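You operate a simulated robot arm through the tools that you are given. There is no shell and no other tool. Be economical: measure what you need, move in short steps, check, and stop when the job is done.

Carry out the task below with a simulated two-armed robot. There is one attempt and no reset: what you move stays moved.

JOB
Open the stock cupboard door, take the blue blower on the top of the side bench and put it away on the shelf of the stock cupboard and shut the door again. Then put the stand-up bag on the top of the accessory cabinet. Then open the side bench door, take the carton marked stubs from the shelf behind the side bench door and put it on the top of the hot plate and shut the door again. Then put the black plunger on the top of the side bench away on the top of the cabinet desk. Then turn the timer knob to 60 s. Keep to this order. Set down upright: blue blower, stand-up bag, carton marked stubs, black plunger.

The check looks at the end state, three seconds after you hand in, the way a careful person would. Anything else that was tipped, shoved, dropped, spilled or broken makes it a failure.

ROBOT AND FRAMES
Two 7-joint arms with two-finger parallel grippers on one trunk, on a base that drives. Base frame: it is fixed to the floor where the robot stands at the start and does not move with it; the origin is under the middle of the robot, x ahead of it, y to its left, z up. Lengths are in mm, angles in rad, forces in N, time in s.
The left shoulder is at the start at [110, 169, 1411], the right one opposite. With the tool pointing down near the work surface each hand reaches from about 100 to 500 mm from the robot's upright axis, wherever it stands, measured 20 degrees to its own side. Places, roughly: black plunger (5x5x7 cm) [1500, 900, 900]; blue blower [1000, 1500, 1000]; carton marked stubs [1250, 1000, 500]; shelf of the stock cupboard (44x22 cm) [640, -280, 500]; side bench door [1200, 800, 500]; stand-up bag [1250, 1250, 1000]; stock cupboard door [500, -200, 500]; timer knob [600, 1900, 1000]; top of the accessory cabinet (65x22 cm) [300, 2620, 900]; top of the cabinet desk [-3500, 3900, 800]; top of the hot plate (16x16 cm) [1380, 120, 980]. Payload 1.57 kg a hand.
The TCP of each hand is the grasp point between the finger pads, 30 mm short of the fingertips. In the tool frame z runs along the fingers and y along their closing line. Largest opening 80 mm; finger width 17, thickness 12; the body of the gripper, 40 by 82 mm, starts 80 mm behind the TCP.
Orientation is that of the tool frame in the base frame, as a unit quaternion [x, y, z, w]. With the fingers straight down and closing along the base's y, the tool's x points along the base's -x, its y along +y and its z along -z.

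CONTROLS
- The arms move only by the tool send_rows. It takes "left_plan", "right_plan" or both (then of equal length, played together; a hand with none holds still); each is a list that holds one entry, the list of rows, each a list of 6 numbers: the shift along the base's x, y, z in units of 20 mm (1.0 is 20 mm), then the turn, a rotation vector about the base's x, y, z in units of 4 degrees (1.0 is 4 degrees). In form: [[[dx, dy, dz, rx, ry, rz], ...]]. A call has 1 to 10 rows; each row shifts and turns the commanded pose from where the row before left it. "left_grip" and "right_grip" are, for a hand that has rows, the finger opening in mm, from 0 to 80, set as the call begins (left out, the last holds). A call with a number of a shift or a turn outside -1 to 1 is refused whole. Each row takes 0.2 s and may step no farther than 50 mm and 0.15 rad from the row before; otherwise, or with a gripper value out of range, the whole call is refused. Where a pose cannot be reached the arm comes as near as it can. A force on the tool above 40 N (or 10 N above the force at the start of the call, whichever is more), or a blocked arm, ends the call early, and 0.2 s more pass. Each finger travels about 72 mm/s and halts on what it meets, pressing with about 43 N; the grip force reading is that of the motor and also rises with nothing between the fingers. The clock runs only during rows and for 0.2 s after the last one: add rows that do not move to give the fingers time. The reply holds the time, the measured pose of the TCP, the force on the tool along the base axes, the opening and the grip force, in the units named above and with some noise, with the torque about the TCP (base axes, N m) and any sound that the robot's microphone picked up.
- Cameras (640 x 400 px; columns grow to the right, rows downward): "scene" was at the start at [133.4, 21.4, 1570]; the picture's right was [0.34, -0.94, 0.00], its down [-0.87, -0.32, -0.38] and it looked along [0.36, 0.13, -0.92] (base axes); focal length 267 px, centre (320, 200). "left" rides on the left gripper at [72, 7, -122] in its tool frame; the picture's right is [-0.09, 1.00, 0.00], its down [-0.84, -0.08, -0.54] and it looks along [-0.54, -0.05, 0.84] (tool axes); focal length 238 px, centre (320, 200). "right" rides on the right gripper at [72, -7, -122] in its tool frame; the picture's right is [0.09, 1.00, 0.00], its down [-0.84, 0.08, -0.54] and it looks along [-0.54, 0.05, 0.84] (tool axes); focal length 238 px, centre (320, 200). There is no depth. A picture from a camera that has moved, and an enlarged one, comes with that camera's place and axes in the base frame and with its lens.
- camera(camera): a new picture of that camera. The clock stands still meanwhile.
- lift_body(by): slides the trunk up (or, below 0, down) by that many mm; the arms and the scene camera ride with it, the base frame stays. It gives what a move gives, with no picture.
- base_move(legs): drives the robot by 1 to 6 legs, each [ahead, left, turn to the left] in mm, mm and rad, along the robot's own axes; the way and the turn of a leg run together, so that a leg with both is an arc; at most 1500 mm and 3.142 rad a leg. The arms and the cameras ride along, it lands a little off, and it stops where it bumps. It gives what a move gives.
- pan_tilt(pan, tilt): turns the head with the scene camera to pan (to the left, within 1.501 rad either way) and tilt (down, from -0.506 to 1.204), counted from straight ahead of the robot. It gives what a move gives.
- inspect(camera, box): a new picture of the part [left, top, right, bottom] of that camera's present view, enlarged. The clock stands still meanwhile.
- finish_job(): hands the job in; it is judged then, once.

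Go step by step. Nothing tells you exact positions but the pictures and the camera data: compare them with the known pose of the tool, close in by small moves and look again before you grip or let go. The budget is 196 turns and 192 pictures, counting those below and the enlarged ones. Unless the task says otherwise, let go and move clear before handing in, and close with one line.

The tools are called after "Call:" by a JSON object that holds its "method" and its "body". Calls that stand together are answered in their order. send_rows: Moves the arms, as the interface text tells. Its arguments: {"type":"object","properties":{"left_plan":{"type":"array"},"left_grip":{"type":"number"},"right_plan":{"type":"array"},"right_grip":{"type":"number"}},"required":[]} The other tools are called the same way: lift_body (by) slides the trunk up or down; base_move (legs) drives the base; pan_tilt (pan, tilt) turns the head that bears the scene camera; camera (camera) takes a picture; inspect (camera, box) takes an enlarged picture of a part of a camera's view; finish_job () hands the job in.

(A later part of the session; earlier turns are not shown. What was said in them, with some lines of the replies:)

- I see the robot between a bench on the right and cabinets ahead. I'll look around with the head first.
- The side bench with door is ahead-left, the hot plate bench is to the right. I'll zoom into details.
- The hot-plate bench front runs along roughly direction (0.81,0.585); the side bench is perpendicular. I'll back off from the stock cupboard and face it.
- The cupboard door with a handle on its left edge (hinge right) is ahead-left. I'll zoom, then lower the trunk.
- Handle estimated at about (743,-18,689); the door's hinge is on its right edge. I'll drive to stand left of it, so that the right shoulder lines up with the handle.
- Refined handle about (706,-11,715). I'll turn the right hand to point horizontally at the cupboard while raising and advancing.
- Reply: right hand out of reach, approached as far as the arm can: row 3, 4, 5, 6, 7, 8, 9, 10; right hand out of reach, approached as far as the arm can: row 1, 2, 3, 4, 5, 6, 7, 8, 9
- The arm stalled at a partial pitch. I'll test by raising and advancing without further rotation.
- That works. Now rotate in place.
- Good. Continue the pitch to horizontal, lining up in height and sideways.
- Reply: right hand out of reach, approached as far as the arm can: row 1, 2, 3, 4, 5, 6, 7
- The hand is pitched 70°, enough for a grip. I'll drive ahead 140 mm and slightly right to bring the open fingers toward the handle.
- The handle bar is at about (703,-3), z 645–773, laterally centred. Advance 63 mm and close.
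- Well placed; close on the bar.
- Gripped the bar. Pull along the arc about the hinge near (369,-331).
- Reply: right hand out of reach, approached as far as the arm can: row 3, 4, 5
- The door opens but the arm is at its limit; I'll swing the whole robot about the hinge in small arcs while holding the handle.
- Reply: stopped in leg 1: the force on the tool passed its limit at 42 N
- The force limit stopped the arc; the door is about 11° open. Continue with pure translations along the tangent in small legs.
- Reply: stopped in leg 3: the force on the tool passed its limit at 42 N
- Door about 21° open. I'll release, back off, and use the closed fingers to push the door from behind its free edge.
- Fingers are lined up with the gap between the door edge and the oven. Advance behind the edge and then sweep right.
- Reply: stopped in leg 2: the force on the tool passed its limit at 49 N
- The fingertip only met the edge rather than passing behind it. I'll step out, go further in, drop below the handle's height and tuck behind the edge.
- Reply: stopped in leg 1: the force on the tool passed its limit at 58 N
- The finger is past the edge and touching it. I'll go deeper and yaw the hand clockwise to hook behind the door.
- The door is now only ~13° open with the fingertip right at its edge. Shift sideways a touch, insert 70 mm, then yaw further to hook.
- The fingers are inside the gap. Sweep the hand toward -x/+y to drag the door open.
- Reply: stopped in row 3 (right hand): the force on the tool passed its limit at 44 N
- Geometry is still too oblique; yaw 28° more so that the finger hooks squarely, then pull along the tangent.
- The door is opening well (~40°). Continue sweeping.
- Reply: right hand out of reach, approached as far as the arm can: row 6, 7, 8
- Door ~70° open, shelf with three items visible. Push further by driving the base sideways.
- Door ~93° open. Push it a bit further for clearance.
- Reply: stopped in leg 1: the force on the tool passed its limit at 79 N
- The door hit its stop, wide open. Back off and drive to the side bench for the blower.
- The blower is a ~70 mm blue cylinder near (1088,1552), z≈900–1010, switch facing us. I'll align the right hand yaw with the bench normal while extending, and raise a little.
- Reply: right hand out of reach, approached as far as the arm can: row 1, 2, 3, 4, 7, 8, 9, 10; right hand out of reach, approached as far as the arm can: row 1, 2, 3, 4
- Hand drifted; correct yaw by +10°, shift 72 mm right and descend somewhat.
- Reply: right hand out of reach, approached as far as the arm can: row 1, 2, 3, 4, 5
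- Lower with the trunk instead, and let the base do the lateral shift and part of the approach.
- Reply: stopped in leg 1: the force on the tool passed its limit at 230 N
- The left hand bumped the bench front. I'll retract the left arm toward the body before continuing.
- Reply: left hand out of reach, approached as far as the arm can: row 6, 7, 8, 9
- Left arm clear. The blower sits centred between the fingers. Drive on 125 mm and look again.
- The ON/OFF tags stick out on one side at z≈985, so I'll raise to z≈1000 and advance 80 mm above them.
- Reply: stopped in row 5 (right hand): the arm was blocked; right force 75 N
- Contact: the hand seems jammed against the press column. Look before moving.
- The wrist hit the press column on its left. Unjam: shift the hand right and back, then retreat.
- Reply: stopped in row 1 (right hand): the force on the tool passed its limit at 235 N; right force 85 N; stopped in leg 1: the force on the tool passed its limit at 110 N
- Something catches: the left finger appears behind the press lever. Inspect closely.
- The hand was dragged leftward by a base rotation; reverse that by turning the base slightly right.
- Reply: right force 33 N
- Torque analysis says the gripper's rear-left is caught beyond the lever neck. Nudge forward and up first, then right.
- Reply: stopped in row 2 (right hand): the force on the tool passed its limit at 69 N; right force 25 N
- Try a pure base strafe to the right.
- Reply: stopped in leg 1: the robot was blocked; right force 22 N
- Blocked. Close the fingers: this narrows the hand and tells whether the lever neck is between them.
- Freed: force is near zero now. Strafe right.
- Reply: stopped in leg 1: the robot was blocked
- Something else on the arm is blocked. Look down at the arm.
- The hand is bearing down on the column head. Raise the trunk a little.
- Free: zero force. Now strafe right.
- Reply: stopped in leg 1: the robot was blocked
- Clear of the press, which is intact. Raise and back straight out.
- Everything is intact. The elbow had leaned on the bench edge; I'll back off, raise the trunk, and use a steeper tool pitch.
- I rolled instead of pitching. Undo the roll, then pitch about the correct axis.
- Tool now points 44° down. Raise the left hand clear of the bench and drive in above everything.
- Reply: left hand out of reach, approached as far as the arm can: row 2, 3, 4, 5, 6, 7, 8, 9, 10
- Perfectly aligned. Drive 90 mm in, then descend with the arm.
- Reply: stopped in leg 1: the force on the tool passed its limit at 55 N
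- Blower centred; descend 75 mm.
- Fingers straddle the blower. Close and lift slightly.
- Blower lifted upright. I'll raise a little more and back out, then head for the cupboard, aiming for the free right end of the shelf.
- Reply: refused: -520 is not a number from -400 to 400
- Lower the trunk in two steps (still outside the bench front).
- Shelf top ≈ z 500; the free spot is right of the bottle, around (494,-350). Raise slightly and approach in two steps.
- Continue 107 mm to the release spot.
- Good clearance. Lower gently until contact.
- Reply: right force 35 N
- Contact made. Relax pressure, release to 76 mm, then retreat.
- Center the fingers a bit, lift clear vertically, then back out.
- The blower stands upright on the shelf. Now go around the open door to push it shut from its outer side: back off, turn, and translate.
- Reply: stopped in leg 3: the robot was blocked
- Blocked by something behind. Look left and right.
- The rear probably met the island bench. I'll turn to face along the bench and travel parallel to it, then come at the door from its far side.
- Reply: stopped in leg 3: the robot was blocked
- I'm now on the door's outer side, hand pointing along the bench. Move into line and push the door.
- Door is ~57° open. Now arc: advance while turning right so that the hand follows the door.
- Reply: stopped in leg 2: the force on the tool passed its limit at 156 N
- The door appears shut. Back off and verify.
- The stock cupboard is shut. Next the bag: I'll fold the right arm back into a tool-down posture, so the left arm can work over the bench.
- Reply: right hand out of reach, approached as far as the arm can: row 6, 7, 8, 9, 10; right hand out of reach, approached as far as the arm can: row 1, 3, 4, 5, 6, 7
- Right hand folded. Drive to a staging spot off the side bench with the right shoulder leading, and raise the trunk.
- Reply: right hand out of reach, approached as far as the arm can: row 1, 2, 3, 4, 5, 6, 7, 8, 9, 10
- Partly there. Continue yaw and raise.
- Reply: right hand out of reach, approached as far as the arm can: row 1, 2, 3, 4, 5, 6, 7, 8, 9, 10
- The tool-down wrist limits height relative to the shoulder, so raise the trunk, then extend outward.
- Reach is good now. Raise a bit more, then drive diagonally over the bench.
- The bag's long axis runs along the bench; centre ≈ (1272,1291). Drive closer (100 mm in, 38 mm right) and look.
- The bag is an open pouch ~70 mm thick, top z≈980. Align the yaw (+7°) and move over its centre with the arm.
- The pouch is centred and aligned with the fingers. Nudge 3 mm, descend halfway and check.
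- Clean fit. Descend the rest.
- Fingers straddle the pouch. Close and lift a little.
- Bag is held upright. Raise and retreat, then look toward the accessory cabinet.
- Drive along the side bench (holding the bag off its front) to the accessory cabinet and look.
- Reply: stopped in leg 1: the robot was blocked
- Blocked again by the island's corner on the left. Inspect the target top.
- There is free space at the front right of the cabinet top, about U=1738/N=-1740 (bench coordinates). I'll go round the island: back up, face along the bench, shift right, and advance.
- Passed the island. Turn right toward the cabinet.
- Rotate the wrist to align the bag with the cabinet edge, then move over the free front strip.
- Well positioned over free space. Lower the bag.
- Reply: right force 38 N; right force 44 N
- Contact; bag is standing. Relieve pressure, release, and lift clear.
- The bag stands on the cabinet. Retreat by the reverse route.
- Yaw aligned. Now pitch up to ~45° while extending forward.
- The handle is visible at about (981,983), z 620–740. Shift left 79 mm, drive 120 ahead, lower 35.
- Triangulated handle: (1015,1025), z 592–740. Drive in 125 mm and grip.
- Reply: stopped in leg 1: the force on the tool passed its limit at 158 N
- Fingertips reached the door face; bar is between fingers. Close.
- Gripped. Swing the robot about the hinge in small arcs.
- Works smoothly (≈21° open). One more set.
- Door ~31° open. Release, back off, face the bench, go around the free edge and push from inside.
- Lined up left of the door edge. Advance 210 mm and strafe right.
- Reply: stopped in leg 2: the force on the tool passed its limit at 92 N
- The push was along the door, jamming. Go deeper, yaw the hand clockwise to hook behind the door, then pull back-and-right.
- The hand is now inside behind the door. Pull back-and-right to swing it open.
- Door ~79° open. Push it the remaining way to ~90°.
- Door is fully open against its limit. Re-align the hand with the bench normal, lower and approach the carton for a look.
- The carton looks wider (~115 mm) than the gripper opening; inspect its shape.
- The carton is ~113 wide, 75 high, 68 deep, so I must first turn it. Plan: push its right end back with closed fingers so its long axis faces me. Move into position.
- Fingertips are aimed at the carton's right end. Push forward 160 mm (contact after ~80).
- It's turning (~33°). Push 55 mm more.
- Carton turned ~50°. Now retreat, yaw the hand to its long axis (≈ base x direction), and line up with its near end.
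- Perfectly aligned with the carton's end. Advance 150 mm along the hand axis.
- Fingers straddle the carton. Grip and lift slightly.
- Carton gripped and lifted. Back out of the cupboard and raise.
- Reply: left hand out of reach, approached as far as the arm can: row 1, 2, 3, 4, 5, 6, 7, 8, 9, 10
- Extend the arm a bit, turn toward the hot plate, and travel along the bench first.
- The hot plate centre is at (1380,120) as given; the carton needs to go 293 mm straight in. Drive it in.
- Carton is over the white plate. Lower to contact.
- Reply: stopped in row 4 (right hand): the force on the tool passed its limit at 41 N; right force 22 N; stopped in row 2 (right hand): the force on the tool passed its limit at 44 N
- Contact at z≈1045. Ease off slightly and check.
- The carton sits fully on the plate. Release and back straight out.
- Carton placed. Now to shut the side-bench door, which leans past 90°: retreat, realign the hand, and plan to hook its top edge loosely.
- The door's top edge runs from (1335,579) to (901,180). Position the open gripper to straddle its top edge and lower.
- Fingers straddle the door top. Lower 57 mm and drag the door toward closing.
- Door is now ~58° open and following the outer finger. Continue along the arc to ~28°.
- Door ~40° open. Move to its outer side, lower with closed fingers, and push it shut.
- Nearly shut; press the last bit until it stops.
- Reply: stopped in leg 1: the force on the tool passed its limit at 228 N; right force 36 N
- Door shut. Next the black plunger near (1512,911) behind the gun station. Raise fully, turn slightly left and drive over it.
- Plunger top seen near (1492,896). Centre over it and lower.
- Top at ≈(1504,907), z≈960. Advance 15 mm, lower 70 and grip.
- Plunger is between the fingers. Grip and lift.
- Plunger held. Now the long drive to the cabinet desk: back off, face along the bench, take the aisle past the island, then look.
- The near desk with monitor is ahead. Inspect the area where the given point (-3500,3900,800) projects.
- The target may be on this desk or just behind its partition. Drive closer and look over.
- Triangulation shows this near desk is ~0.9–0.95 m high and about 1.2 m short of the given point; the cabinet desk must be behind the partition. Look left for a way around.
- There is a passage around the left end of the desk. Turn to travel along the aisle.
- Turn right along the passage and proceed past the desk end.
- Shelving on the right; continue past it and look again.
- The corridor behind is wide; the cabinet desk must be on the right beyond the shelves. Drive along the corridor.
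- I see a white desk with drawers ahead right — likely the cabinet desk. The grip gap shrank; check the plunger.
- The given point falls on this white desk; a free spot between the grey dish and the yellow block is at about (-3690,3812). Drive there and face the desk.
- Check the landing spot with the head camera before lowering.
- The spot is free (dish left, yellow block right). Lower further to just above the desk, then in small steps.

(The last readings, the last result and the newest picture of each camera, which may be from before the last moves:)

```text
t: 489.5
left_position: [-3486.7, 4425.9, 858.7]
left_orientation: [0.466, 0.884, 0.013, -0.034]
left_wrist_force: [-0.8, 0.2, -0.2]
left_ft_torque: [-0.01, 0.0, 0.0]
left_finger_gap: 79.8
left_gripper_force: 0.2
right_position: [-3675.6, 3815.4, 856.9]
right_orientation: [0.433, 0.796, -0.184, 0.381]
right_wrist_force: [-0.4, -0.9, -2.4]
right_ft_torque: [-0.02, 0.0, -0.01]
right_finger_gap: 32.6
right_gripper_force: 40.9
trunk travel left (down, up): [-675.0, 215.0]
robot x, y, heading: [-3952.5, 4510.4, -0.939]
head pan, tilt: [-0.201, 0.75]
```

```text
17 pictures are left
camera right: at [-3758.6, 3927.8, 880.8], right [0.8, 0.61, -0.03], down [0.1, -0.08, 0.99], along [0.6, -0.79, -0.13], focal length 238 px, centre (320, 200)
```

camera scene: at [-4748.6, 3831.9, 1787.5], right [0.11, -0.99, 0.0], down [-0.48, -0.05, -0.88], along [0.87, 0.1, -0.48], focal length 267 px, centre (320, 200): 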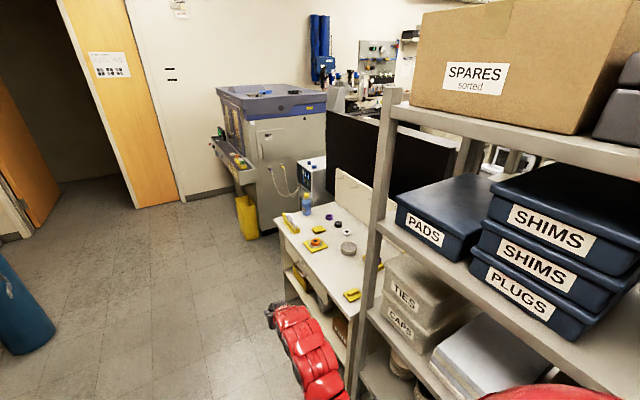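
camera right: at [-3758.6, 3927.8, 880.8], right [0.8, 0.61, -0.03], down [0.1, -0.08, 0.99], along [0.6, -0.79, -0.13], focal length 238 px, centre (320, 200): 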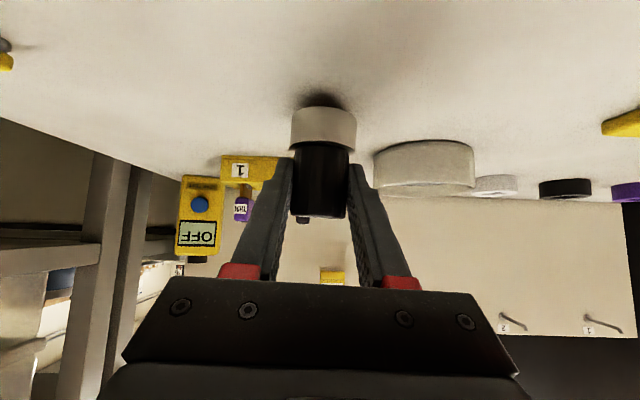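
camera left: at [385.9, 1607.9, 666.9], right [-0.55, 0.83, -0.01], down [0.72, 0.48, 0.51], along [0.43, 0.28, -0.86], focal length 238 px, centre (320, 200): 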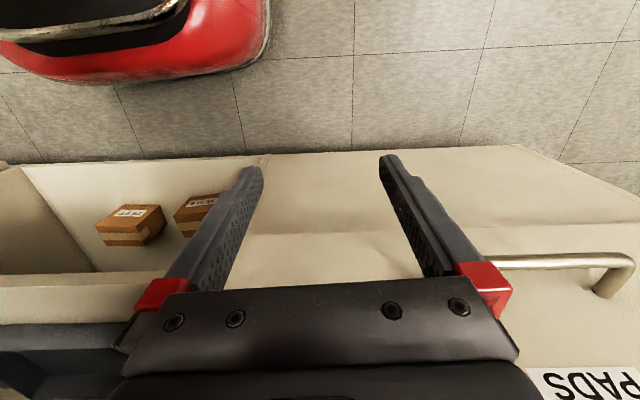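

Call:
{"method": "send_rows", "body": {"right_plan": [[[0, 0, -0.15, 0, 0, 0], [0, 0, -0.15, 0, 0, 0]]]}}

Call:
{"method": "send_rows", "body": {"right_plan": [[[0, 0, -0.15, 0, 0, 0]]]}}

```text
t: 490.1
left_position: [-3486.8, 4424.7, 857.8]
left_orientation: [0.467, 0.884, 0.013, -0.033]
left_wrist_force: [0.1, 0.5, 0.8]
left_ft_torque: [0.0, -0.03, 0.0]
left_finger_gap: 80.1
left_gripper_force: 0.0
right_position: [-3674.9, 3814.4, 850.7]
right_orientation: [0.432, 0.796, -0.184, 0.381]
right_wrist_force: [0.7, -0.1, -3.0]
right_ft_torque: [0.06, 0.03, 0.02]
right_finger_gap: 32.8
right_gripper_force: 41.4
trunk travel left (down, up): [-675.0, 215.0]
robot x, y, heading: [-3948.5, 4510.8, -0.936]
head pan, tilt: [-0.201, 0.75]
```

```text
t: 490.5
left_position: [-3487.0, 4425.6, 858.4]
left_orientation: [0.467, 0.884, 0.014, -0.034]
left_wrist_force: [-0.3, 0.3, -0.3]
left_ft_torque: [0.02, 0.0, -0.01]
left_finger_gap: 79.9
left_gripper_force: 0.1
right_position: [-3676.2, 3814.0, 848.5]
right_orientation: [0.433, 0.796, -0.184, 0.38]
right_wrist_force: [0.6, 0.5, -2.0]
right_ft_torque: [0.0, -0.02, 0.0]
right_finger_gap: 32.7
right_gripper_force: 41.0
trunk travel left (down, up): [-675.0, 215.0]
robot x, y, heading: [-3948.8, 4513.0, -0.936]
head pan, tilt: [-0.201, 0.75]
```

Call:
{"method": "send_rows", "body": {"right_plan": [[[0, 0, -0.15, 0, 0, 0], [0, 0, -0.1, 0, 0, 0]]]}}

Call:
{"method": "send_rows", "body": {"right_plan": [[[0, 0, -0.15, 0, 0, 0]]]}}

Call:
{"method": "send_rows", "body": {"right_plan": [[[0, 0, -0.1, 0, 0, 0]]]}}

```text
t: 491.1
left_position: [-3487.0, 4426.6, 858.8]
left_orientation: [0.466, 0.884, 0.012, -0.033]
left_wrist_force: [-0.6, -0.7, -0.3]
left_ft_torque: [0.0, -0.01, 0.0]
left_finger_gap: 79.9
left_gripper_force: 0.1
right_position: [-3675.5, 3813.7, 847.8]
right_orientation: [0.431, 0.795, -0.186, 0.384]
right_wrist_force: [3.4, -4.0, 16.7]
right_ft_torque: [-0.64, -0.17, 0.0]
right_finger_gap: 32.5
right_gripper_force: 40.8
trunk travel left (down, up): [-675.0, 215.0]
robot x, y, heading: [-3951.4, 4512.1, -0.934]
head pan, tilt: [-0.201, 0.75]
```

```text
t: 491.5
left_position: [-3488.5, 4428.1, 860.7]
left_orientation: [0.467, 0.884, 0.012, -0.032]
left_wrist_force: [0.3, -0.9, -0.3]
left_ft_torque: [-0.01, -0.01, 0.02]
left_finger_gap: 80.1
left_gripper_force: 0.0
right_position: [-3677.2, 3815.4, 848.2]
right_orientation: [0.431, 0.794, -0.188, 0.385]
right_wrist_force: [2.0, -5.5, 32.0]
right_ft_torque: [-1.01, -0.13, 0.11]
right_finger_gap: 32.9
right_gripper_force: 40.7
trunk travel left (down, up): [-675.0, 215.0]
robot x, y, heading: [-3956.1, 4512.4, -0.942]
head pan, tilt: [-0.201, 0.75]
```

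```text
t: 492.0
left_position: [-3488.0, 4426.3, 859.1]
left_orientation: [0.467, 0.884, 0.013, -0.034]
left_wrist_force: [0.3, -0.4, -0.5]
left_ft_torque: [-0.01, 0.0, 0.01]
left_finger_gap: 80.2
left_gripper_force: 0.0
right_position: [-3674.1, 3811.8, 846.6]
right_orientation: [0.43, 0.794, -0.188, 0.388]
right_wrist_force: [0.8, -1.0, 14.6]
right_ft_torque: [-0.51, 0.0, 0.05]
right_finger_gap: 32.9
right_gripper_force: 41.2
trunk travel left (down, up): [-675.0, 215.0]
robot x, y, heading: [-3948.6, 4509.1, -0.937]
head pan, tilt: [-0.201, 0.75]
stopped in row 1 (right hand): the force on the tool passed its limit at 43 N (the readings are from after the stop); the commanded pose is now the measured one
```

Plunger is on the desk. Ease, release, and lift clear.

Call:
{"method": "send_rows", "body": {"right_plan": [[[0, 0, 0.12, 0, 0, 0], [0, 0, 0, 0, 0, 0]]]}}

Call:
{"method": "send_rows", "body": {"right_plan": [[[0, 0, 0, 0, 0, 0], [0, 0, 0, 0, 0, 0], [0, 0, 0, 0, 0, 0], [0, 0, 0, 0, 0, 0]]], "right_grip": 76}}

Call:
{"method": "lift_body", "body": {"by": 100}}

Call:
{"method": "camera", "body": {"camera": "right"}}

```text
t: 492.6
left_position: [-3486.6, 4425.4, 859.5]
left_orientation: [0.467, 0.884, 0.013, -0.034]
left_wrist_force: [-0.6, -0.1, 0.2]
left_ft_torque: [-0.02, 0.0, 0.0]
left_finger_gap: 80.1
left_gripper_force: 0.1
right_position: [-3674.5, 3813.1, 846.5]
right_orientation: [0.431, 0.794, -0.187, 0.385]
right_wrist_force: [2.5, -4.1, 11.1]
right_ft_torque: [-0.56, -0.07, 0.04]
right_finger_gap: 32.6
right_gripper_force: 41.5
trunk travel left (down, up): [-675.0, 215.0]
robot x, y, heading: [-3952.6, 4515.1, -0.939]
head pan, tilt: [-0.201, 0.75]
```

```text
t: 493.6
left_position: [-3488.0, 4425.1, 860.1]
left_orientation: [0.467, 0.884, 0.013, -0.033]
left_wrist_force: [-0.1, 0.2, 0.5]
left_ft_torque: [-0.03, 0.02, 0.02]
left_finger_gap: 80.1
left_gripper_force: 0.1
right_position: [-3675.3, 3812.8, 843.8]
right_orientation: [0.432, 0.795, -0.186, 0.383]
right_wrist_force: [0.2, -0.4, 0.2]
right_ft_torque: [0.03, 0.01, -0.02]
right_finger_gap: 75.7
right_gripper_force: 0.1
trunk travel left (down, up): [-675.0, 215.0]
robot x, y, heading: [-3950.1, 4512.7, -0.944]
head pan, tilt: [-0.201, 0.75]
```

```text
t: 494.9
left_position: [-3487.2, 4425.7, 959.5]
left_orientation: [0.467, 0.883, 0.013, -0.034]
left_wrist_force: [1.0, -0.5, -0.2]
left_ft_torque: [0.01, 0.02, 0.01]
left_finger_gap: 79.9
left_gripper_force: 0.0
right_position: [-3675.6, 3812.9, 945.1]
right_orientation: [0.432, 0.794, -0.186, 0.384]
right_wrist_force: [-0.1, -0.2, 0.4]
right_ft_torque: [0.0, -0.01, 0.01]
right_finger_gap: 76.1
right_gripper_force: 0.1
trunk travel left (down, up): [-775.0, 115.0]
robot x, y, heading: [-3949.9, 4513.8, -0.937]
head pan, tilt: [-0.201, 0.75]
```

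```text
16 pictures are left
camera right: at [-3757.9, 3926.1, 967.6], right [0.8, 0.61, -0.04], down [0.1, -0.07, 0.99], along [0.6, -0.79, -0.12], focal length 238 px, centre (320, 200)
```

right: 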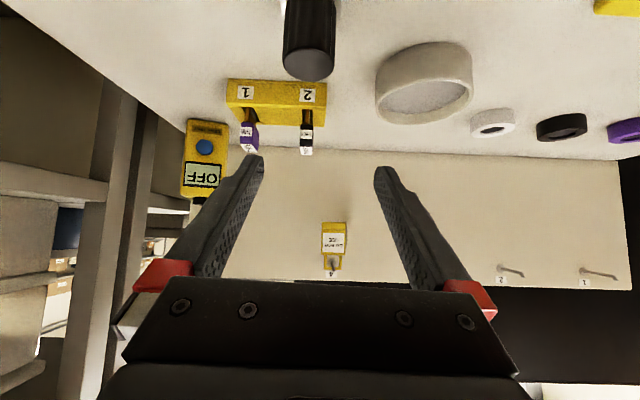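

Plunger stands upright on the desk. Return by the same route: back off, reverse along the corridor.

Call:
{"method": "lift_body", "body": {"by": 115}}

Call:
{"method": "base_move", "body": {"legs": [[0, 0, 1.572], [-1300, 0, 0], [-1300, 0, 0], [0, 0, 1.571]]}}

Call:
{"method": "base_move", "body": {"legs": [[-1450, 0, 0], [-1450, 0, 0]]}}

```text
t: 496.4
left_position: [-3487.8, 4425.7, 1073.7]
left_orientation: [0.466, 0.884, 0.014, -0.033]
left_wrist_force: [-0.3, -1.1, 0.0]
left_ft_torque: [-0.01, 0.04, -0.01]
left_finger_gap: 80.1
left_gripper_force: 0.0
right_position: [-3674.8, 3813.8, 1059.2]
right_orientation: [0.432, 0.794, -0.186, 0.384]
right_wrist_force: [0.5, -0.3, 0.5]
right_ft_torque: [0.01, -0.02, -0.02]
right_finger_gap: 75.9
right_gripper_force: 0.1
trunk travel left (down, up): [-890.0, 0.0]
robot x, y, heading: [-3947.9, 4511.7, -0.935]
head pan, tilt: [-0.201, 0.75]
```

```text
t: 516.8
left_position: [-6480.4, 2978.1, 1073.3]
left_orientation: [0.895, -0.444, 0.034, 0.012]
left_wrist_force: [-0.2, -0.5, -0.4]
left_ft_torque: [-0.01, 0.02, 0.0]
left_finger_gap: 80.2
left_gripper_force: 0.0
right_position: [-6323.1, 3600.5, 1060.1]
right_orientation: [0.805, -0.412, -0.389, -0.178]
right_wrist_force: [-0.2, 0.3, 1.0]
right_ft_torque: [0.0, -0.03, -0.03]
right_finger_gap: 75.9
right_gripper_force: 0.1
trunk travel left (down, up): [-890.0, 0.0]
robot x, y, heading: [-6012.1, 2914.2, 2.256]
head pan, tilt: [-0.201, 0.75]
```

```text
t: 530.9
left_position: [-4659.7, 698.7, 1074.6]
left_orientation: [0.891, -0.453, 0.034, 0.013]
left_wrist_force: [-0.7, 0.2, 0.8]
left_ft_torque: [-0.01, -0.01, 0.0]
left_finger_gap: 80.1
left_gripper_force: 0.0
right_position: [-4490.6, 1317.3, 1059.3]
right_orientation: [0.801, -0.42, -0.387, -0.181]
right_wrist_force: [-0.5, 0.0, -0.3]
right_ft_torque: [-0.01, 0.02, -0.01]
right_finger_gap: 76.1
right_gripper_force: 0.0
trunk travel left (down, up): [-890.0, 0.0]
robot x, y, heading: [-4192.3, 627.8, 2.233]
head pan, tilt: [-0.201, 0.75]
```

Reverse through the aisle (facing away), as on the way in.

Call:
{"method": "base_move", "body": {"legs": [[0, 0, 1.544], [-1050, 0, 0], [-1000, 0, 0], [-950, 0, 0], [0, 0, -1.571]]}}

Call:
{"method": "send_rows", "body": {"right_plan": [[[0, 0, 0.8, 0, 0, 0], [0, 0, 0.5, 0, 0, 0]]], "right_grip": 0}}

```text
t: 553.1
left_position: [-2307.4, 2504.8, 1074.5]
left_orientation: [0.888, -0.459, 0.035, 0.013]
left_wrist_force: [-0.3, -0.5, -0.4]
left_ft_torque: [0.01, -0.01, 0.01]
left_finger_gap: 79.9
left_gripper_force: 0.1
right_position: [-2130.4, 3120.4, 1059.8]
right_orientation: [0.798, -0.425, -0.386, -0.184]
right_wrist_force: [0.4, 0.3, 0.2]
right_ft_torque: [0.01, 0.01, 0.02]
right_finger_gap: 76.0
right_gripper_force: 0.1
trunk travel left (down, up): [-890.0, 0.0]
robot x, y, heading: [-1845.4, 2426.0, 2.225]
head pan, tilt: [-0.201, 0.75]
```

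```text
t: 553.7
left_position: [-2306.8, 2504.4, 1074.0]
left_orientation: [0.888, -0.458, 0.034, 0.013]
left_wrist_force: [0.3, -0.4, 0.6]
left_ft_torque: [0.0, -0.02, 0.0]
left_finger_gap: 80.0
left_gripper_force: 0.2
right_position: [-2131.0, 3120.7, 1086.4]
right_orientation: [0.798, -0.424, -0.386, -0.183]
right_wrist_force: [0.2, -0.3, 0.4]
right_ft_torque: [-0.01, -0.01, -0.01]
right_finger_gap: 0.0
right_gripper_force: 4.9
trunk travel left (down, up): [-890.0, 0.0]
robot x, y, heading: [-1844.1, 2427.4, 2.221]
head pan, tilt: [-0.201, 0.75]
```

Call:
{"method": "base_move", "body": {"legs": [[0, -890, 0], [-1350, 0, 0], [-1300, 0, 0], [0, 400, 0], [0, 0, -2.09]]}}

Call:
{"method": "pan_tilt", "body": {"pan": 0.8, "tilt": 0.5}}

Call:
{"method": "inspect", "body": {"camera": "scene", "box": [160, 120, 400, 270]}}

```text
t: 556.9
left_position: [-1854.0, 2848.2, 1075.5]
left_orientation: [0.889, -0.457, 0.034, 0.015]
left_wrist_force: [-0.2, 0.2, 0.3]
left_ft_torque: [-0.03, 0.08, -0.02]
left_finger_gap: 79.9
left_gripper_force: 0.0
right_position: [-1690.4, 3458.6, 1086.2]
right_orientation: [0.801, -0.419, -0.392, -0.17]
right_wrist_force: [-21.1, -8.1, -0.3]
right_ft_torque: [0.59, -1.61, -1.08]
right_finger_gap: 0.2
right_gripper_force: 21.4
trunk travel left (down, up): [-890.0, 0.0]
robot x, y, heading: [-1394.2, 2770.5, 2.227]
head pan, tilt: [-0.201, 0.75]
stopped in leg 1: the force on the tool passed its limit at 84 N (the readings are from after the stop); the commanded pose is now the measured one
```

```text
t: 558.1
left_position: [-1857.6, 2846.6, 1072.4]
left_orientation: [0.889, -0.457, 0.033, 0.013]
left_wrist_force: [-0.1, 0.9, -0.7]
left_ft_torque: [-0.02, 0.01, 0.01]
left_finger_gap: 80.1
left_gripper_force: 0.0
right_position: [-1690.0, 3458.7, 1085.6]
right_orientation: [0.8, -0.422, -0.389, -0.176]
right_wrist_force: [-4.6, -3.3, 0.1]
right_ft_torque: [0.17, -0.36, -0.28]
right_finger_gap: 0.0
right_gripper_force: 21.3
trunk travel left (down, up): [-890.0, 0.0]
robot x, y, heading: [-1395.4, 2768.3, 2.222]
head pan, tilt: [0.799, 0.499]
```

```text
2.67 times, centred on (280, 195) of scene
camera zoom: at [-1534.2, 2845.5, 1787.5], right [0.12, 0.99, 0.0], down [0.48, -0.06, -0.88], along [-0.87, 0.1, -0.48], focal length 712 px, centre (427, 213)
```

zoom: 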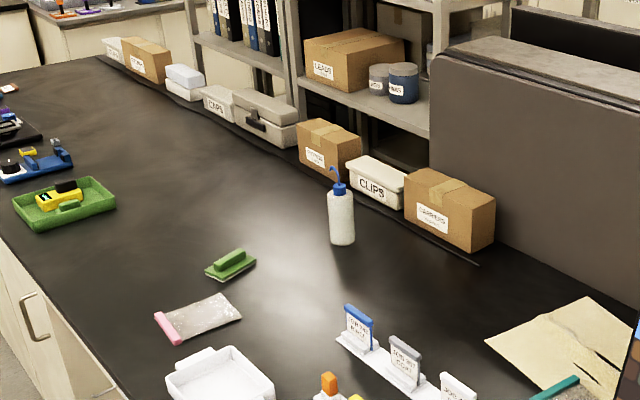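

The right hand touched something over the desk — likely the monitor. Look.

Call:
{"method": "base_move", "body": {"legs": [[0, 40, 0], [-300, 0, 0]]}}

Call:
{"method": "pan_tilt", "body": {"pan": -0.1, "tilt": 0.45}}

Call:
{"method": "camera", "body": {"camera": "scene"}}

```text
t: 560.6
left_position: [-1708.9, 2588.3, 1073.5]
left_orientation: [0.888, -0.459, 0.035, 0.013]
left_wrist_force: [-0.6, 0.0, -0.2]
left_ft_torque: [0.02, -0.01, 0.03]
left_finger_gap: 79.9
left_gripper_force: 0.1
right_position: [-1538.8, 3198.4, 1085.9]
right_orientation: [0.8, -0.422, -0.389, -0.175]
right_wrist_force: [-0.2, -0.5, -1.1]
right_ft_torque: [0.01, 0.0, 0.01]
right_finger_gap: 0.1
right_gripper_force: 21.6
trunk travel left (down, up): [-890.0, 0.0]
robot x, y, heading: [-1247.7, 2510.9, 2.219]
head pan, tilt: [0.799, 0.499]
```

```text
t: 561.9
left_position: [-1707.9, 2586.8, 1073.1]
left_orientation: [0.888, -0.459, 0.034, 0.013]
left_wrist_force: [0.1, -0.1, -0.6]
left_ft_torque: [-0.02, -0.03, 0.01]
left_finger_gap: 80.0
left_gripper_force: 0.0
right_position: [-1537.9, 3198.3, 1085.7]
right_orientation: [0.8, -0.423, -0.388, -0.175]
right_wrist_force: [0.4, 0.3, 0.1]
right_ft_torque: [-0.01, 0.01, -0.02]
right_finger_gap: 0.1
right_gripper_force: 21.0
trunk travel left (down, up): [-890.0, 0.0]
robot x, y, heading: [-1244.2, 2508.3, 2.217]
head pan, tilt: [-0.099, 0.45]
```

```text
14 pictures are left
camera scene: at [-1341.6, 2652.2, 1792.0], right [0.85, 0.52, 0.0], down [0.23, -0.37, -0.9], along [-0.47, 0.77, -0.44], focal length 267 px, centre (320, 200)
```

scene: 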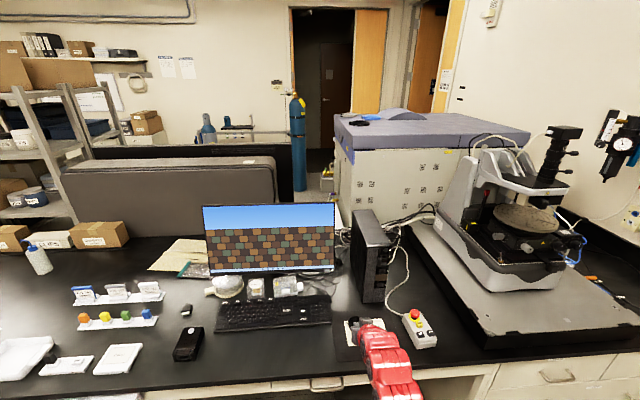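

Call:
{"method": "inspect", "body": {"camera": "scene", "box": [280, 180, 480, 360]}}

```text
2.22 times, centred on (380, 270) of scene
camera zoom: at [-1341.6, 2652.2, 1792.0], right [0.85, 0.52, 0.0], down [0.23, -0.37, -0.9], along [-0.47, 0.77, -0.44], focal length 594 px, centre (187, 44)
```

zoom: 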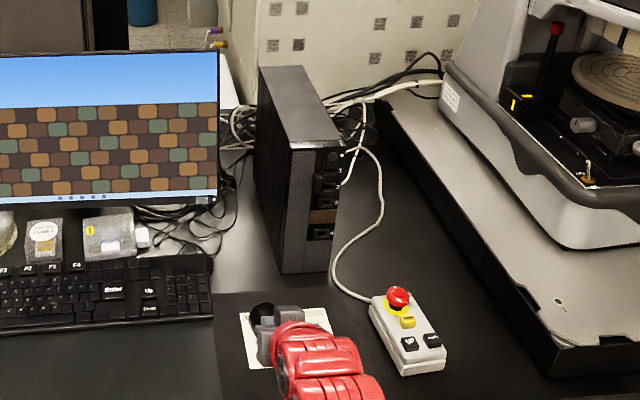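

The computer tower stands upright and nothing seems disturbed. Continue: strafe right at this safer distance and back up the aisle.

Call:
{"method": "base_move", "body": {"legs": [[0, -390, 0], [-1200, 0, 0], [-1150, 0, 0], [0, 400, 0], [0, 0, -2.09]]}}

Call:
{"method": "pan_tilt", "body": {"pan": 0.8, "tilt": 0.5}}

Call:
{"method": "camera", "body": {"camera": "scene"}}

```text
t: 582.5
left_position: [465.0, 984.9, 1074.5]
left_orientation: [-0.04, 0.999, -0.006, -0.036]
left_wrist_force: [-0.9, 0.0, -0.2]
left_ft_torque: [0.01, -0.02, 0.04]
left_finger_gap: 80.0
left_gripper_force: 0.1
right_position: [904.2, 527.1, 1087.0]
right_orientation: [-0.029, 0.904, 0.04, 0.425]
right_wrist_force: [-0.1, 0.4, 0.3]
right_ft_torque: [0.0, -0.04, 0.0]
right_finger_gap: 0.0
right_gripper_force: 21.2
trunk travel left (down, up): [-890.0, 0.0]
robot x, y, heading: [159.8, 626.9, 0.112]
head pan, tilt: [-0.099, 0.45]
```

```text
t: 583.7
left_position: [464.7, 985.3, 1073.9]
left_orientation: [-0.042, 0.998, -0.006, -0.037]
left_wrist_force: [0.2, -0.6, -0.2]
left_ft_torque: [0.01, -0.01, 0.02]
left_finger_gap: 79.8
left_gripper_force: 0.1
right_position: [903.9, 527.1, 1086.8]
right_orientation: [-0.029, 0.904, 0.04, 0.425]
right_wrist_force: [0.0, 0.6, -0.1]
right_ft_torque: [0.0, -0.01, -0.03]
right_finger_gap: 0.2
right_gripper_force: 21.1
trunk travel left (down, up): [-890.0, 0.0]
robot x, y, heading: [158.0, 626.3, 0.116]
head pan, tilt: [0.799, 0.499]
```

```text
12 pictures are left
camera scene: at [295.8, 708.5, 1787.5], right [0.79, -0.61, 0.0], down [-0.29, -0.38, -0.88], along [0.54, 0.7, -0.48], focal length 267 px, centre (320, 200)
```

scene: 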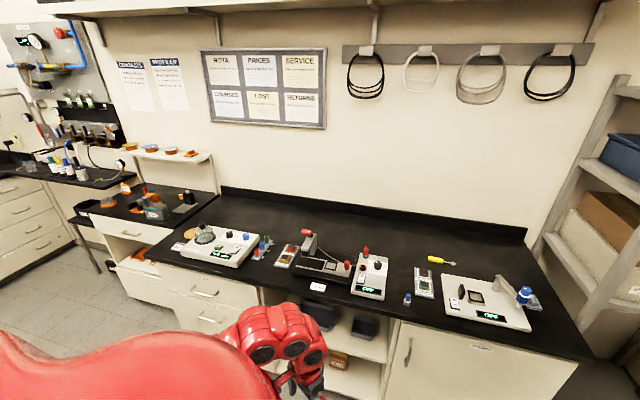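

Back at the bench. Use the tool-down left hand for the timer knob (≈ (628,1935,945)). Drive into position.

Call:
{"method": "base_move", "body": {"legs": [[172, 869, 0]]}}

Call:
{"method": "camera", "body": {"camera": "left"}}

```text
t: 588.4
left_position: [527.6, 1881.0, 1073.4]
left_orientation: [-0.048, 0.998, -0.005, -0.036]
left_wrist_force: [-1.1, -0.3, -0.6]
left_ft_torque: [0.0, -0.03, -0.03]
left_finger_gap: 79.8
left_gripper_force: 0.0
right_position: [972.1, 1431.4, 1086.0]
right_orientation: [-0.034, 0.904, 0.043, 0.424]
right_wrist_force: [0.0, 0.3, 0.5]
right_ft_torque: [-0.01, -0.03, 0.0]
right_finger_gap: 0.0
right_gripper_force: 21.4
trunk travel left (down, up): [-890.0, 0.0]
robot x, y, heading: [231.7, 1518.6, 0.128]
head pan, tilt: [0.799, 0.499]
```

```text
11 pictures are left
camera left: at [464.4, 1884.1, 1198.8], right [0.0, 1.0, -0.01], down [0.88, 0.01, 0.48], along [0.48, -0.01, -0.88], focal length 238 px, centre (320, 200)
```

left: 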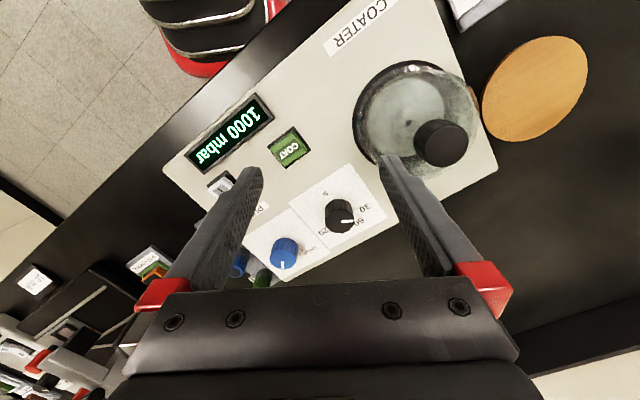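

The black knob is right below the fingers. Zoom to read its dial.

Call:
{"method": "inspect", "body": {"camera": "left", "box": [270, 150, 410, 270]}}

```text
3.33 times, centred on (340, 210) of left
camera zoom: at [464.4, 1884.1, 1198.8], right [0.0, 1.0, -0.01], down [0.88, 0.01, 0.48], along [0.48, -0.01, -0.88], focal length 794 px, centre (253, 167)
```

zoom: 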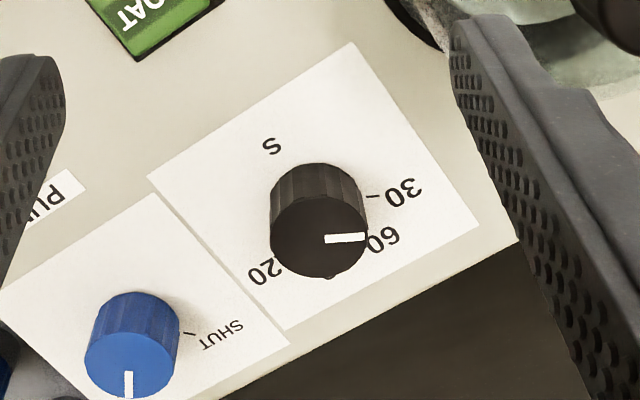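

The dial reads 30 s at about azimuth 96°, 60 s at 56°, 120 s at −24°; the pointer is now at 30 s, so I need a 40° clockwise turn. Move the left hand over the knob.

Call:
{"method": "send_rows", "body": {"left_plan": [[[0.95, 0.24, -0.4, 0, 0, 0], [0.95, 0.24, -0.4, 0, 0, 0], [0.95, 0.24, -0.4, 0, 0, 0], [0.95, 0.24, -0.4, 0, 0, 0], [0.95, 0.24, -0.4, 0, 0, 0]]], "left_grip": 50}}

Call:
{"method": "camera", "body": {"camera": "left"}}

```text
t: 589.6
left_position: [574.5, 1882.1, 1053.4]
left_orientation: [-0.048, 0.998, -0.005, -0.036]
left_wrist_force: [0.7, -0.2, 0.4]
left_ft_torque: [-0.03, 0.03, -0.01]
left_finger_gap: 50.1
left_gripper_force: 0.0
left hand out of reach, approached as far as the arm can: row 1, 2, 3, 4
right_position: [973.3, 1430.5, 1086.0]
right_orientation: [-0.036, 0.904, 0.043, 0.424]
right_wrist_force: [0.4, -0.3, 0.3]
right_ft_torque: [-0.01, -0.02, 0.0]
right_finger_gap: 0.2
right_gripper_force: 21.1
trunk travel left (down, up): [-890.0, 0.0]
robot x, y, heading: [225.6, 1520.9, 0.128]
head pan, tilt: [0.799, 0.499]
```

```text
9 pictures are left
camera left: at [511.0, 1882.1, 1178.4], right [0.0, 1.0, -0.02], down [0.88, 0.01, 0.48], along [0.48, -0.01, -0.88], focal length 238 px, centre (320, 200)
```

left: 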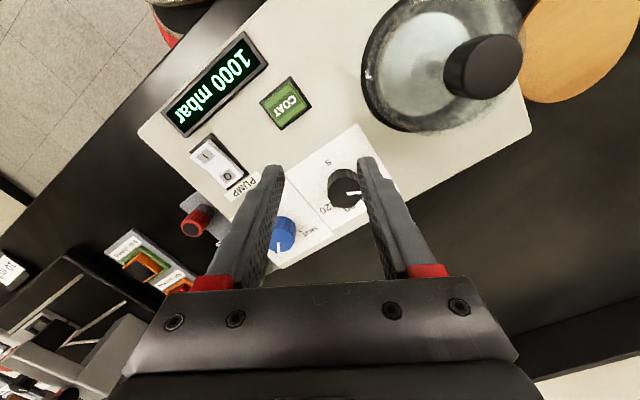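

Triangulated knob top ≈ (605,1901,985). Move in and down.

Call:
{"method": "send_rows", "body": {"left_plan": [[[0.5, 0.32, -0.6, 0, 0, 0], [0.5, 0.32, -0.6, 0, 0, 0], [0.5, 0.32, -0.5, 0, 0, 0]]]}}

Call:
{"method": "camera", "body": {"camera": "left"}}

```text
t: 590.4
left_position: [602.5, 1900.6, 1018.4]
left_orientation: [-0.048, 0.998, -0.006, -0.036]
left_wrist_force: [-0.7, 0.1, 0.7]
left_ft_torque: [-0.01, 0.0, -0.01]
left_finger_gap: 49.9
left_gripper_force: 0.1
right_position: [971.7, 1430.1, 1085.4]
right_orientation: [-0.035, 0.904, 0.042, 0.425]
right_wrist_force: [-0.2, 0.6, -0.3]
right_ft_torque: [-0.01, -0.04, -0.01]
right_finger_gap: 0.1
right_gripper_force: 21.2
trunk travel left (down, up): [-890.0, 0.0]
robot x, y, heading: [228.9, 1518.8, 0.126]
head pan, tilt: [0.799, 0.499]
```

```text
8 pictures are left
camera left: at [539.2, 1901.5, 1143.5], right [0.0, 1.0, -0.02], down [0.88, 0.01, 0.48], along [0.48, -0.01, -0.88], focal length 238 px, centre (320, 200)
```

left: 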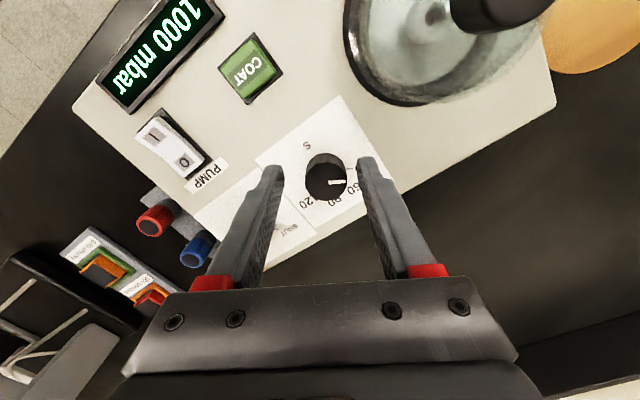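

Adjust forward 13 mm and lower to 1000, then check again.

Call:
{"method": "send_rows", "body": {"left_plan": [[[0.35, 0.08, -0.45, 0, 0, 0], [0.35, 0.08, -0.45, 0, 0, 0], [0, 0, 0, 0, 0, 0]]]}}

Call:
{"method": "camera", "body": {"camera": "left"}}

```text
t: 591.2
left_position: [615.8, 1903.2, 1001.8]
left_orientation: [-0.047, 0.998, -0.006, -0.035]
left_wrist_force: [-0.1, -0.7, 0.7]
left_ft_torque: [0.0, 0.03, 0.02]
left_finger_gap: 49.9
left_gripper_force: 0.1
right_position: [972.2, 1430.4, 1085.6]
right_orientation: [-0.034, 0.903, 0.041, 0.425]
right_wrist_force: [0.2, 0.9, -0.4]
right_ft_torque: [0.01, -0.02, -0.01]
right_finger_gap: 0.0
right_gripper_force: 21.7
trunk travel left (down, up): [-890.0, 0.0]
robot x, y, heading: [227.3, 1519.1, 0.127]
head pan, tilt: [0.799, 0.499]
```

```text
7 pictures are left
camera left: at [552.7, 1905.3, 1126.5], right [0.0, 1.0, -0.01], down [0.88, 0.01, 0.48], along [0.48, -0.01, -0.88], focal length 238 px, centre (320, 200)
```

left: 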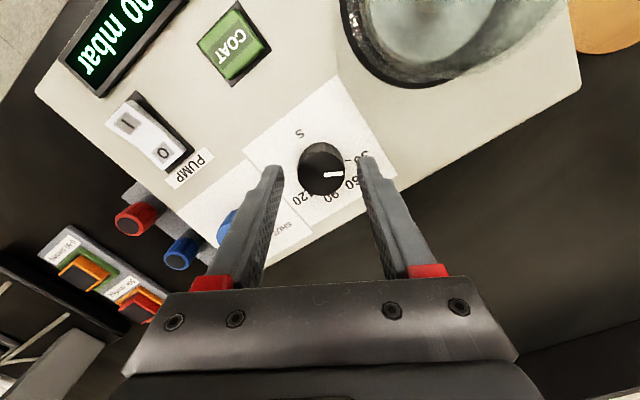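

Zoom on the dial to confirm the marks.

Call:
{"method": "inspect", "body": {"camera": "left", "box": [270, 120, 390, 220]}}

```text
4.00 times, centred on (330, 170) of left
camera zoom: at [552.7, 1905.3, 1126.5], right [0.0, 1.0, -0.01], down [0.88, 0.01, 0.48], along [0.48, -0.01, -0.88], focal length 953 px, centre (280, 320)
```

zoom: 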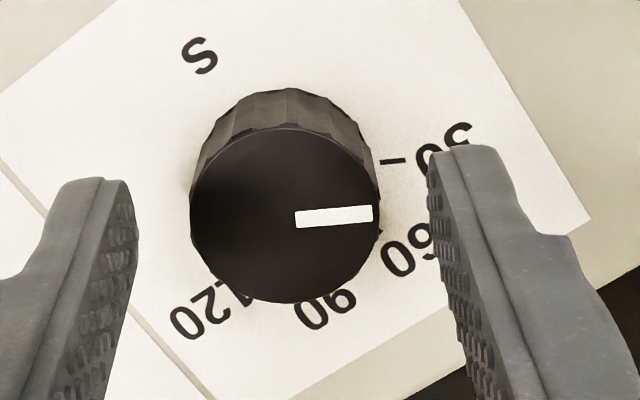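

Marks are 30/60/90/120 at 40° spacing, pointer exactly at 30. Descend around the knob.

Call:
{"method": "send_rows", "body": {"left_plan": [[[0.2, 0.04, -0.6, 0, 0, 0], [0.2, 0.04, -0.6, 0, 0, 0], [0, 0, -0.4, 0, 0, 0], [0, 0, 0, 0, 0, 0]]]}}

Call:
{"method": "camera", "body": {"camera": "left"}}

```text
t: 592.1
left_position: [624.0, 1905.8, 975.5]
left_orientation: [-0.047, 0.999, -0.001, -0.027]
left_wrist_force: [-11.8, -4.8, 38.6]
left_ft_torque: [-0.71, 0.11, 0.34]
left_finger_gap: 48.7
left_gripper_force: 0.0
right_position: [968.9, 1427.6, 1088.5]
right_orientation: [-0.035, 0.903, 0.044, 0.426]
right_wrist_force: [0.4, 0.1, -0.4]
right_ft_torque: [-0.03, -0.04, 0.02]
right_finger_gap: 0.0
right_gripper_force: 21.8
trunk travel left (down, up): [-890.0, 0.0]
robot x, y, heading: [227.7, 1519.0, 0.132]
head pan, tilt: [0.799, 0.499]
stopped in row 4 (left hand): the force on the tool passed its limit at 45 N (the readings are from after the stop); the commanded pose is now the measured one
```

```text
5 pictures are left
camera left: at [559.2, 1905.5, 1099.3], right [0.0, 1.0, 0.0], down [0.87, 0.0, 0.49], along [0.49, 0.0, -0.87], focal length 238 px, centre (320, 200)
```

left: 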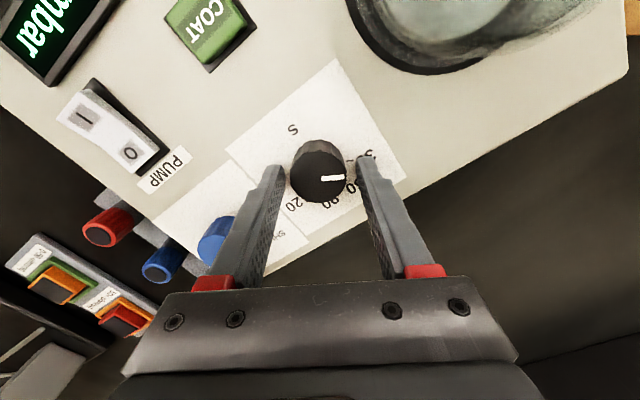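

Fingertips touched the panel (z≈945). Ease up 4 mm, shift back 6 mm, and close on the knob.

Call:
{"method": "send_rows", "body": {"left_plan": [[[0, 0, 0.25, 0, 0, 0], [-0.3, 0, 0, 0, 0, 0], [0, 0, 0, 0, 0, 0]]]}}

Call:
{"method": "send_rows", "body": {"left_plan": [[[0, 0, 0, 0, 0, 0], [0, 0, 0, 0, 0, 0], [0, 0, 0, 0, 0, 0], [0, 0, 0, 0, 0, 0]]], "left_grip": 0}}

```text
t: 592.9
left_position: [621.1, 1908.1, 976.9]
left_orientation: [-0.048, 0.998, -0.002, -0.031]
left_wrist_force: [0.4, -0.6, 0.2]
left_ft_torque: [-0.01, -0.02, 0.03]
left_finger_gap: 50.0
left_gripper_force: 0.1
right_position: [971.3, 1432.0, 1086.5]
right_orientation: [-0.035, 0.904, 0.042, 0.425]
right_wrist_force: [-0.3, 0.5, -0.3]
right_ft_torque: [-0.04, -0.02, 0.01]
right_finger_gap: 0.1
right_gripper_force: 21.0
trunk travel left (down, up): [-890.0, 0.0]
robot x, y, heading: [228.4, 1522.8, 0.127]
head pan, tilt: [0.799, 0.499]
```

```text
t: 593.9
left_position: [622.7, 1903.8, 976.3]
left_orientation: [-0.047, 0.998, -0.003, -0.031]
left_wrist_force: [-1.0, -20.1, -18.1]
left_ft_torque: [0.14, -0.39, 0.01]
left_finger_gap: 33.7
left_gripper_force: 41.2
right_position: [973.2, 1428.7, 1084.4]
right_orientation: [-0.034, 0.904, 0.043, 0.424]
right_wrist_force: [-0.2, -0.4, 0.0]
right_ft_torque: [0.0, -0.02, 0.03]
right_finger_gap: 0.0
right_gripper_force: 21.5
trunk travel left (down, up): [-890.0, 0.0]
robot x, y, heading: [228.5, 1521.6, 0.123]
head pan, tilt: [0.799, 0.499]
```

Knob gripped. Turn 40° clockwise.

Call:
{"method": "send_rows", "body": {"left_plan": [[[0, -0.15, 0, 0, 0, -1], [0, 0, 0, 0, 0, -1], [0, 0, 0, 0, 0, -1], [0, 0, 0, 0, 0, -1], [0, 0, 0, 0, 0, -1], [0, 0, 0, 0, 0, -1], [0, 0, 0, 0, 0, -1], [0, 0, 0, 0, 0, -1], [0, 0, 0, 0, 0, -1], [0, 0, 0, 0, 0, -1]]]}}

Call:
{"method": "inspect", "body": {"camera": "left", "box": [260, 130, 380, 230]}}

```text
t: 596.1
left_position: [621.1, 1902.5, 975.8]
left_orientation: [0.297, 0.954, 0.008, -0.03]
left_wrist_force: [-5.7, -25.5, -27.2]
left_ft_torque: [0.32, -0.26, 0.11]
left_finger_gap: 33.7
left_gripper_force: 41.6
right_position: [972.8, 1428.9, 1085.8]
right_orientation: [-0.035, 0.904, 0.044, 0.424]
right_wrist_force: [0.5, 0.7, 0.3]
right_ft_torque: [0.03, -0.01, -0.04]
right_finger_gap: 0.0
right_gripper_force: 21.2
trunk travel left (down, up): [-890.0, 0.0]
robot x, y, heading: [228.5, 1522.0, 0.127]
head pan, tilt: [0.799, 0.499]
```

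```text
4.00 times, centred on (320, 180) of left
camera zoom: at [573.1, 1944.5, 1100.8], right [0.64, 0.77, -0.01], down [0.67, -0.56, 0.49], along [0.37, -0.32, -0.87], focal length 953 px, centre (320, 280)
```

zoom: 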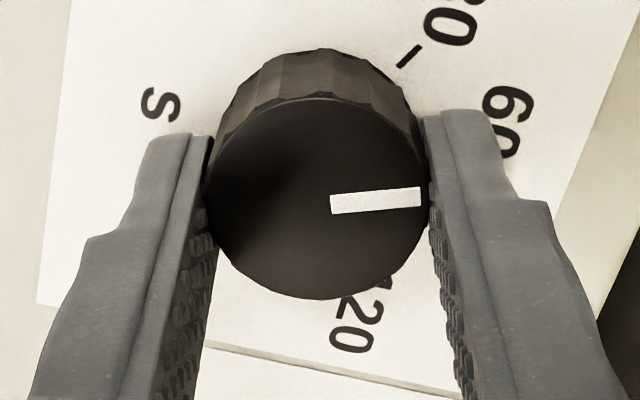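

Pointer now at azimuth ≈56°, right on 60 s. Release and lift off.

Call:
{"method": "send_rows", "body": {"left_plan": [[[0, 0, 0, 0, 0, 0], [0, 0, 0, 0, 0, 0], [0, 0, 0, 0, 0, 0], [0, 0, 0.6, 0, 0, 0], [0, 0, 0.9, 0, 0, 0], [-0.2, 0, 0.9, 0, 0, 0], [-0.2, 0, 0.9, 0, 0, 0]]], "left_grip": 52}}

Call:
{"method": "inspect", "body": {"camera": "left", "box": [240, 90, 400, 230]}}

```text
t: 597.7
left_position: [614.3, 1904.9, 1042.9]
left_orientation: [0.297, 0.954, 0.008, -0.029]
left_wrist_force: [0.2, 0.0, 0.6]
left_ft_torque: [-0.01, 0.01, -0.01]
left_finger_gap: 52.1
left_gripper_force: 0.1
right_position: [972.6, 1430.1, 1085.9]
right_orientation: [-0.035, 0.904, 0.042, 0.425]
right_wrist_force: [-0.3, 0.0, -0.2]
right_ft_torque: [0.02, -0.04, 0.01]
right_finger_gap: 0.0
right_gripper_force: 21.7
trunk travel left (down, up): [-890.0, 0.0]
robot x, y, heading: [230.0, 1518.2, 0.132]
head pan, tilt: [0.799, 0.499]
```

```text
2.86 times, centred on (320, 160) of left
camera zoom: at [564.6, 1945.9, 1167.0], right [0.64, 0.77, -0.01], down [0.67, -0.56, 0.49], along [0.37, -0.32, -0.87], focal length 681 px, centre (320, 314)
```

zoom: 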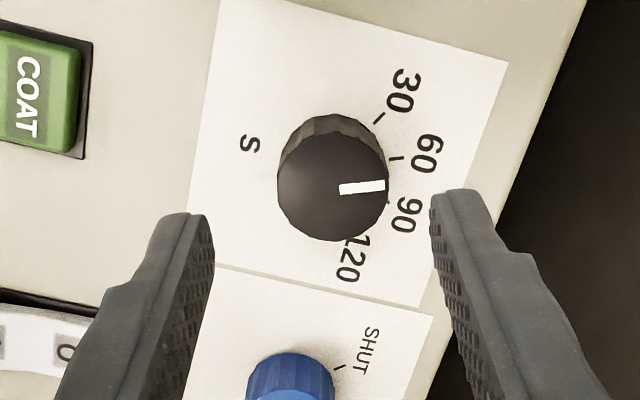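

The pointer lines up with the 60 tick. Back the robot clear of the bench.

Call:
{"method": "base_move", "body": {"legs": [[-350, -194, 0]]}}

Call:
{"method": "pan_tilt", "body": {"pan": 0.7, "tilt": 0.6}}

Call:
{"method": "camera", "body": {"camera": "scene"}}

```text
t: 600.2
left_position: [287.4, 1665.4, 1041.7]
left_orientation: [0.298, 0.954, 0.008, -0.03]
left_wrist_force: [-0.1, 0.2, 0.2]
left_ft_torque: [0.02, -0.01, -0.02]
left_finger_gap: 52.2
left_gripper_force: 0.1
right_position: [644.9, 1190.1, 1086.4]
right_orientation: [-0.034, 0.904, 0.042, 0.425]
right_wrist_force: [1.4, -0.3, -0.1]
right_ft_torque: [-0.02, 0.0, 0.0]
right_finger_gap: 0.2
right_gripper_force: 21.4
trunk travel left (down, up): [-890.0, 0.0]
robot x, y, heading: [-99.7, 1282.7, 0.124]
head pan, tilt: [0.799, 0.499]
```

```text
t: 600.9
left_position: [287.7, 1664.7, 1043.4]
left_orientation: [0.298, 0.954, 0.008, -0.029]
left_wrist_force: [0.0, -0.4, -0.7]
left_ft_torque: [-0.01, 0.0, 0.01]
left_finger_gap: 51.9
left_gripper_force: 0.0
right_position: [644.9, 1190.4, 1086.6]
right_orientation: [-0.033, 0.904, 0.042, 0.425]
right_wrist_force: [0.6, 0.6, -0.4]
right_ft_torque: [0.03, -0.01, 0.02]
right_finger_gap: 0.0
right_gripper_force: 20.7
trunk travel left (down, up): [-890.0, 0.0]
robot x, y, heading: [-97.7, 1282.9, 0.127]
head pan, tilt: [0.7, 0.6]
```

```text
2 pictures are left
camera scene: at [39.6, 1357.7, 1778.5], right [0.73, -0.68, 0.0], down [-0.38, -0.41, -0.83], along [0.56, 0.61, -0.56], focal length 267 px, centre (320, 200)
```

scene: 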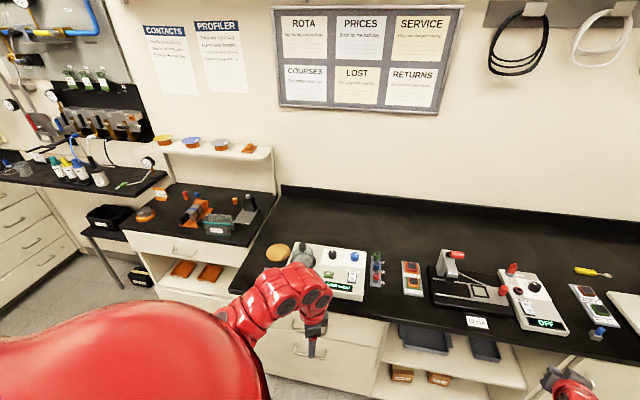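

The pictures show the bag standing on the accessory cabinet, both doors shut, the timer knob on 60 s, and both hands clear of everything. I'm handing the job in.

Call:
{"method": "finish_job", "body": {}}

```text
The job is handed in.
```

All five steps were done in the order you gave and the job is handed in. The blower is in the stock cupboard with its door shut, the bag is on the accessory cabinet, the stubs carton is on the hot plate with the side bench door shut, the plunger is on the cabinet desk, and the timer is at 60 s. Along the way the arms bumped the press on the side bench and something on the far desk, probably the computer; both still looked upright, but I can't rule out a small shift.
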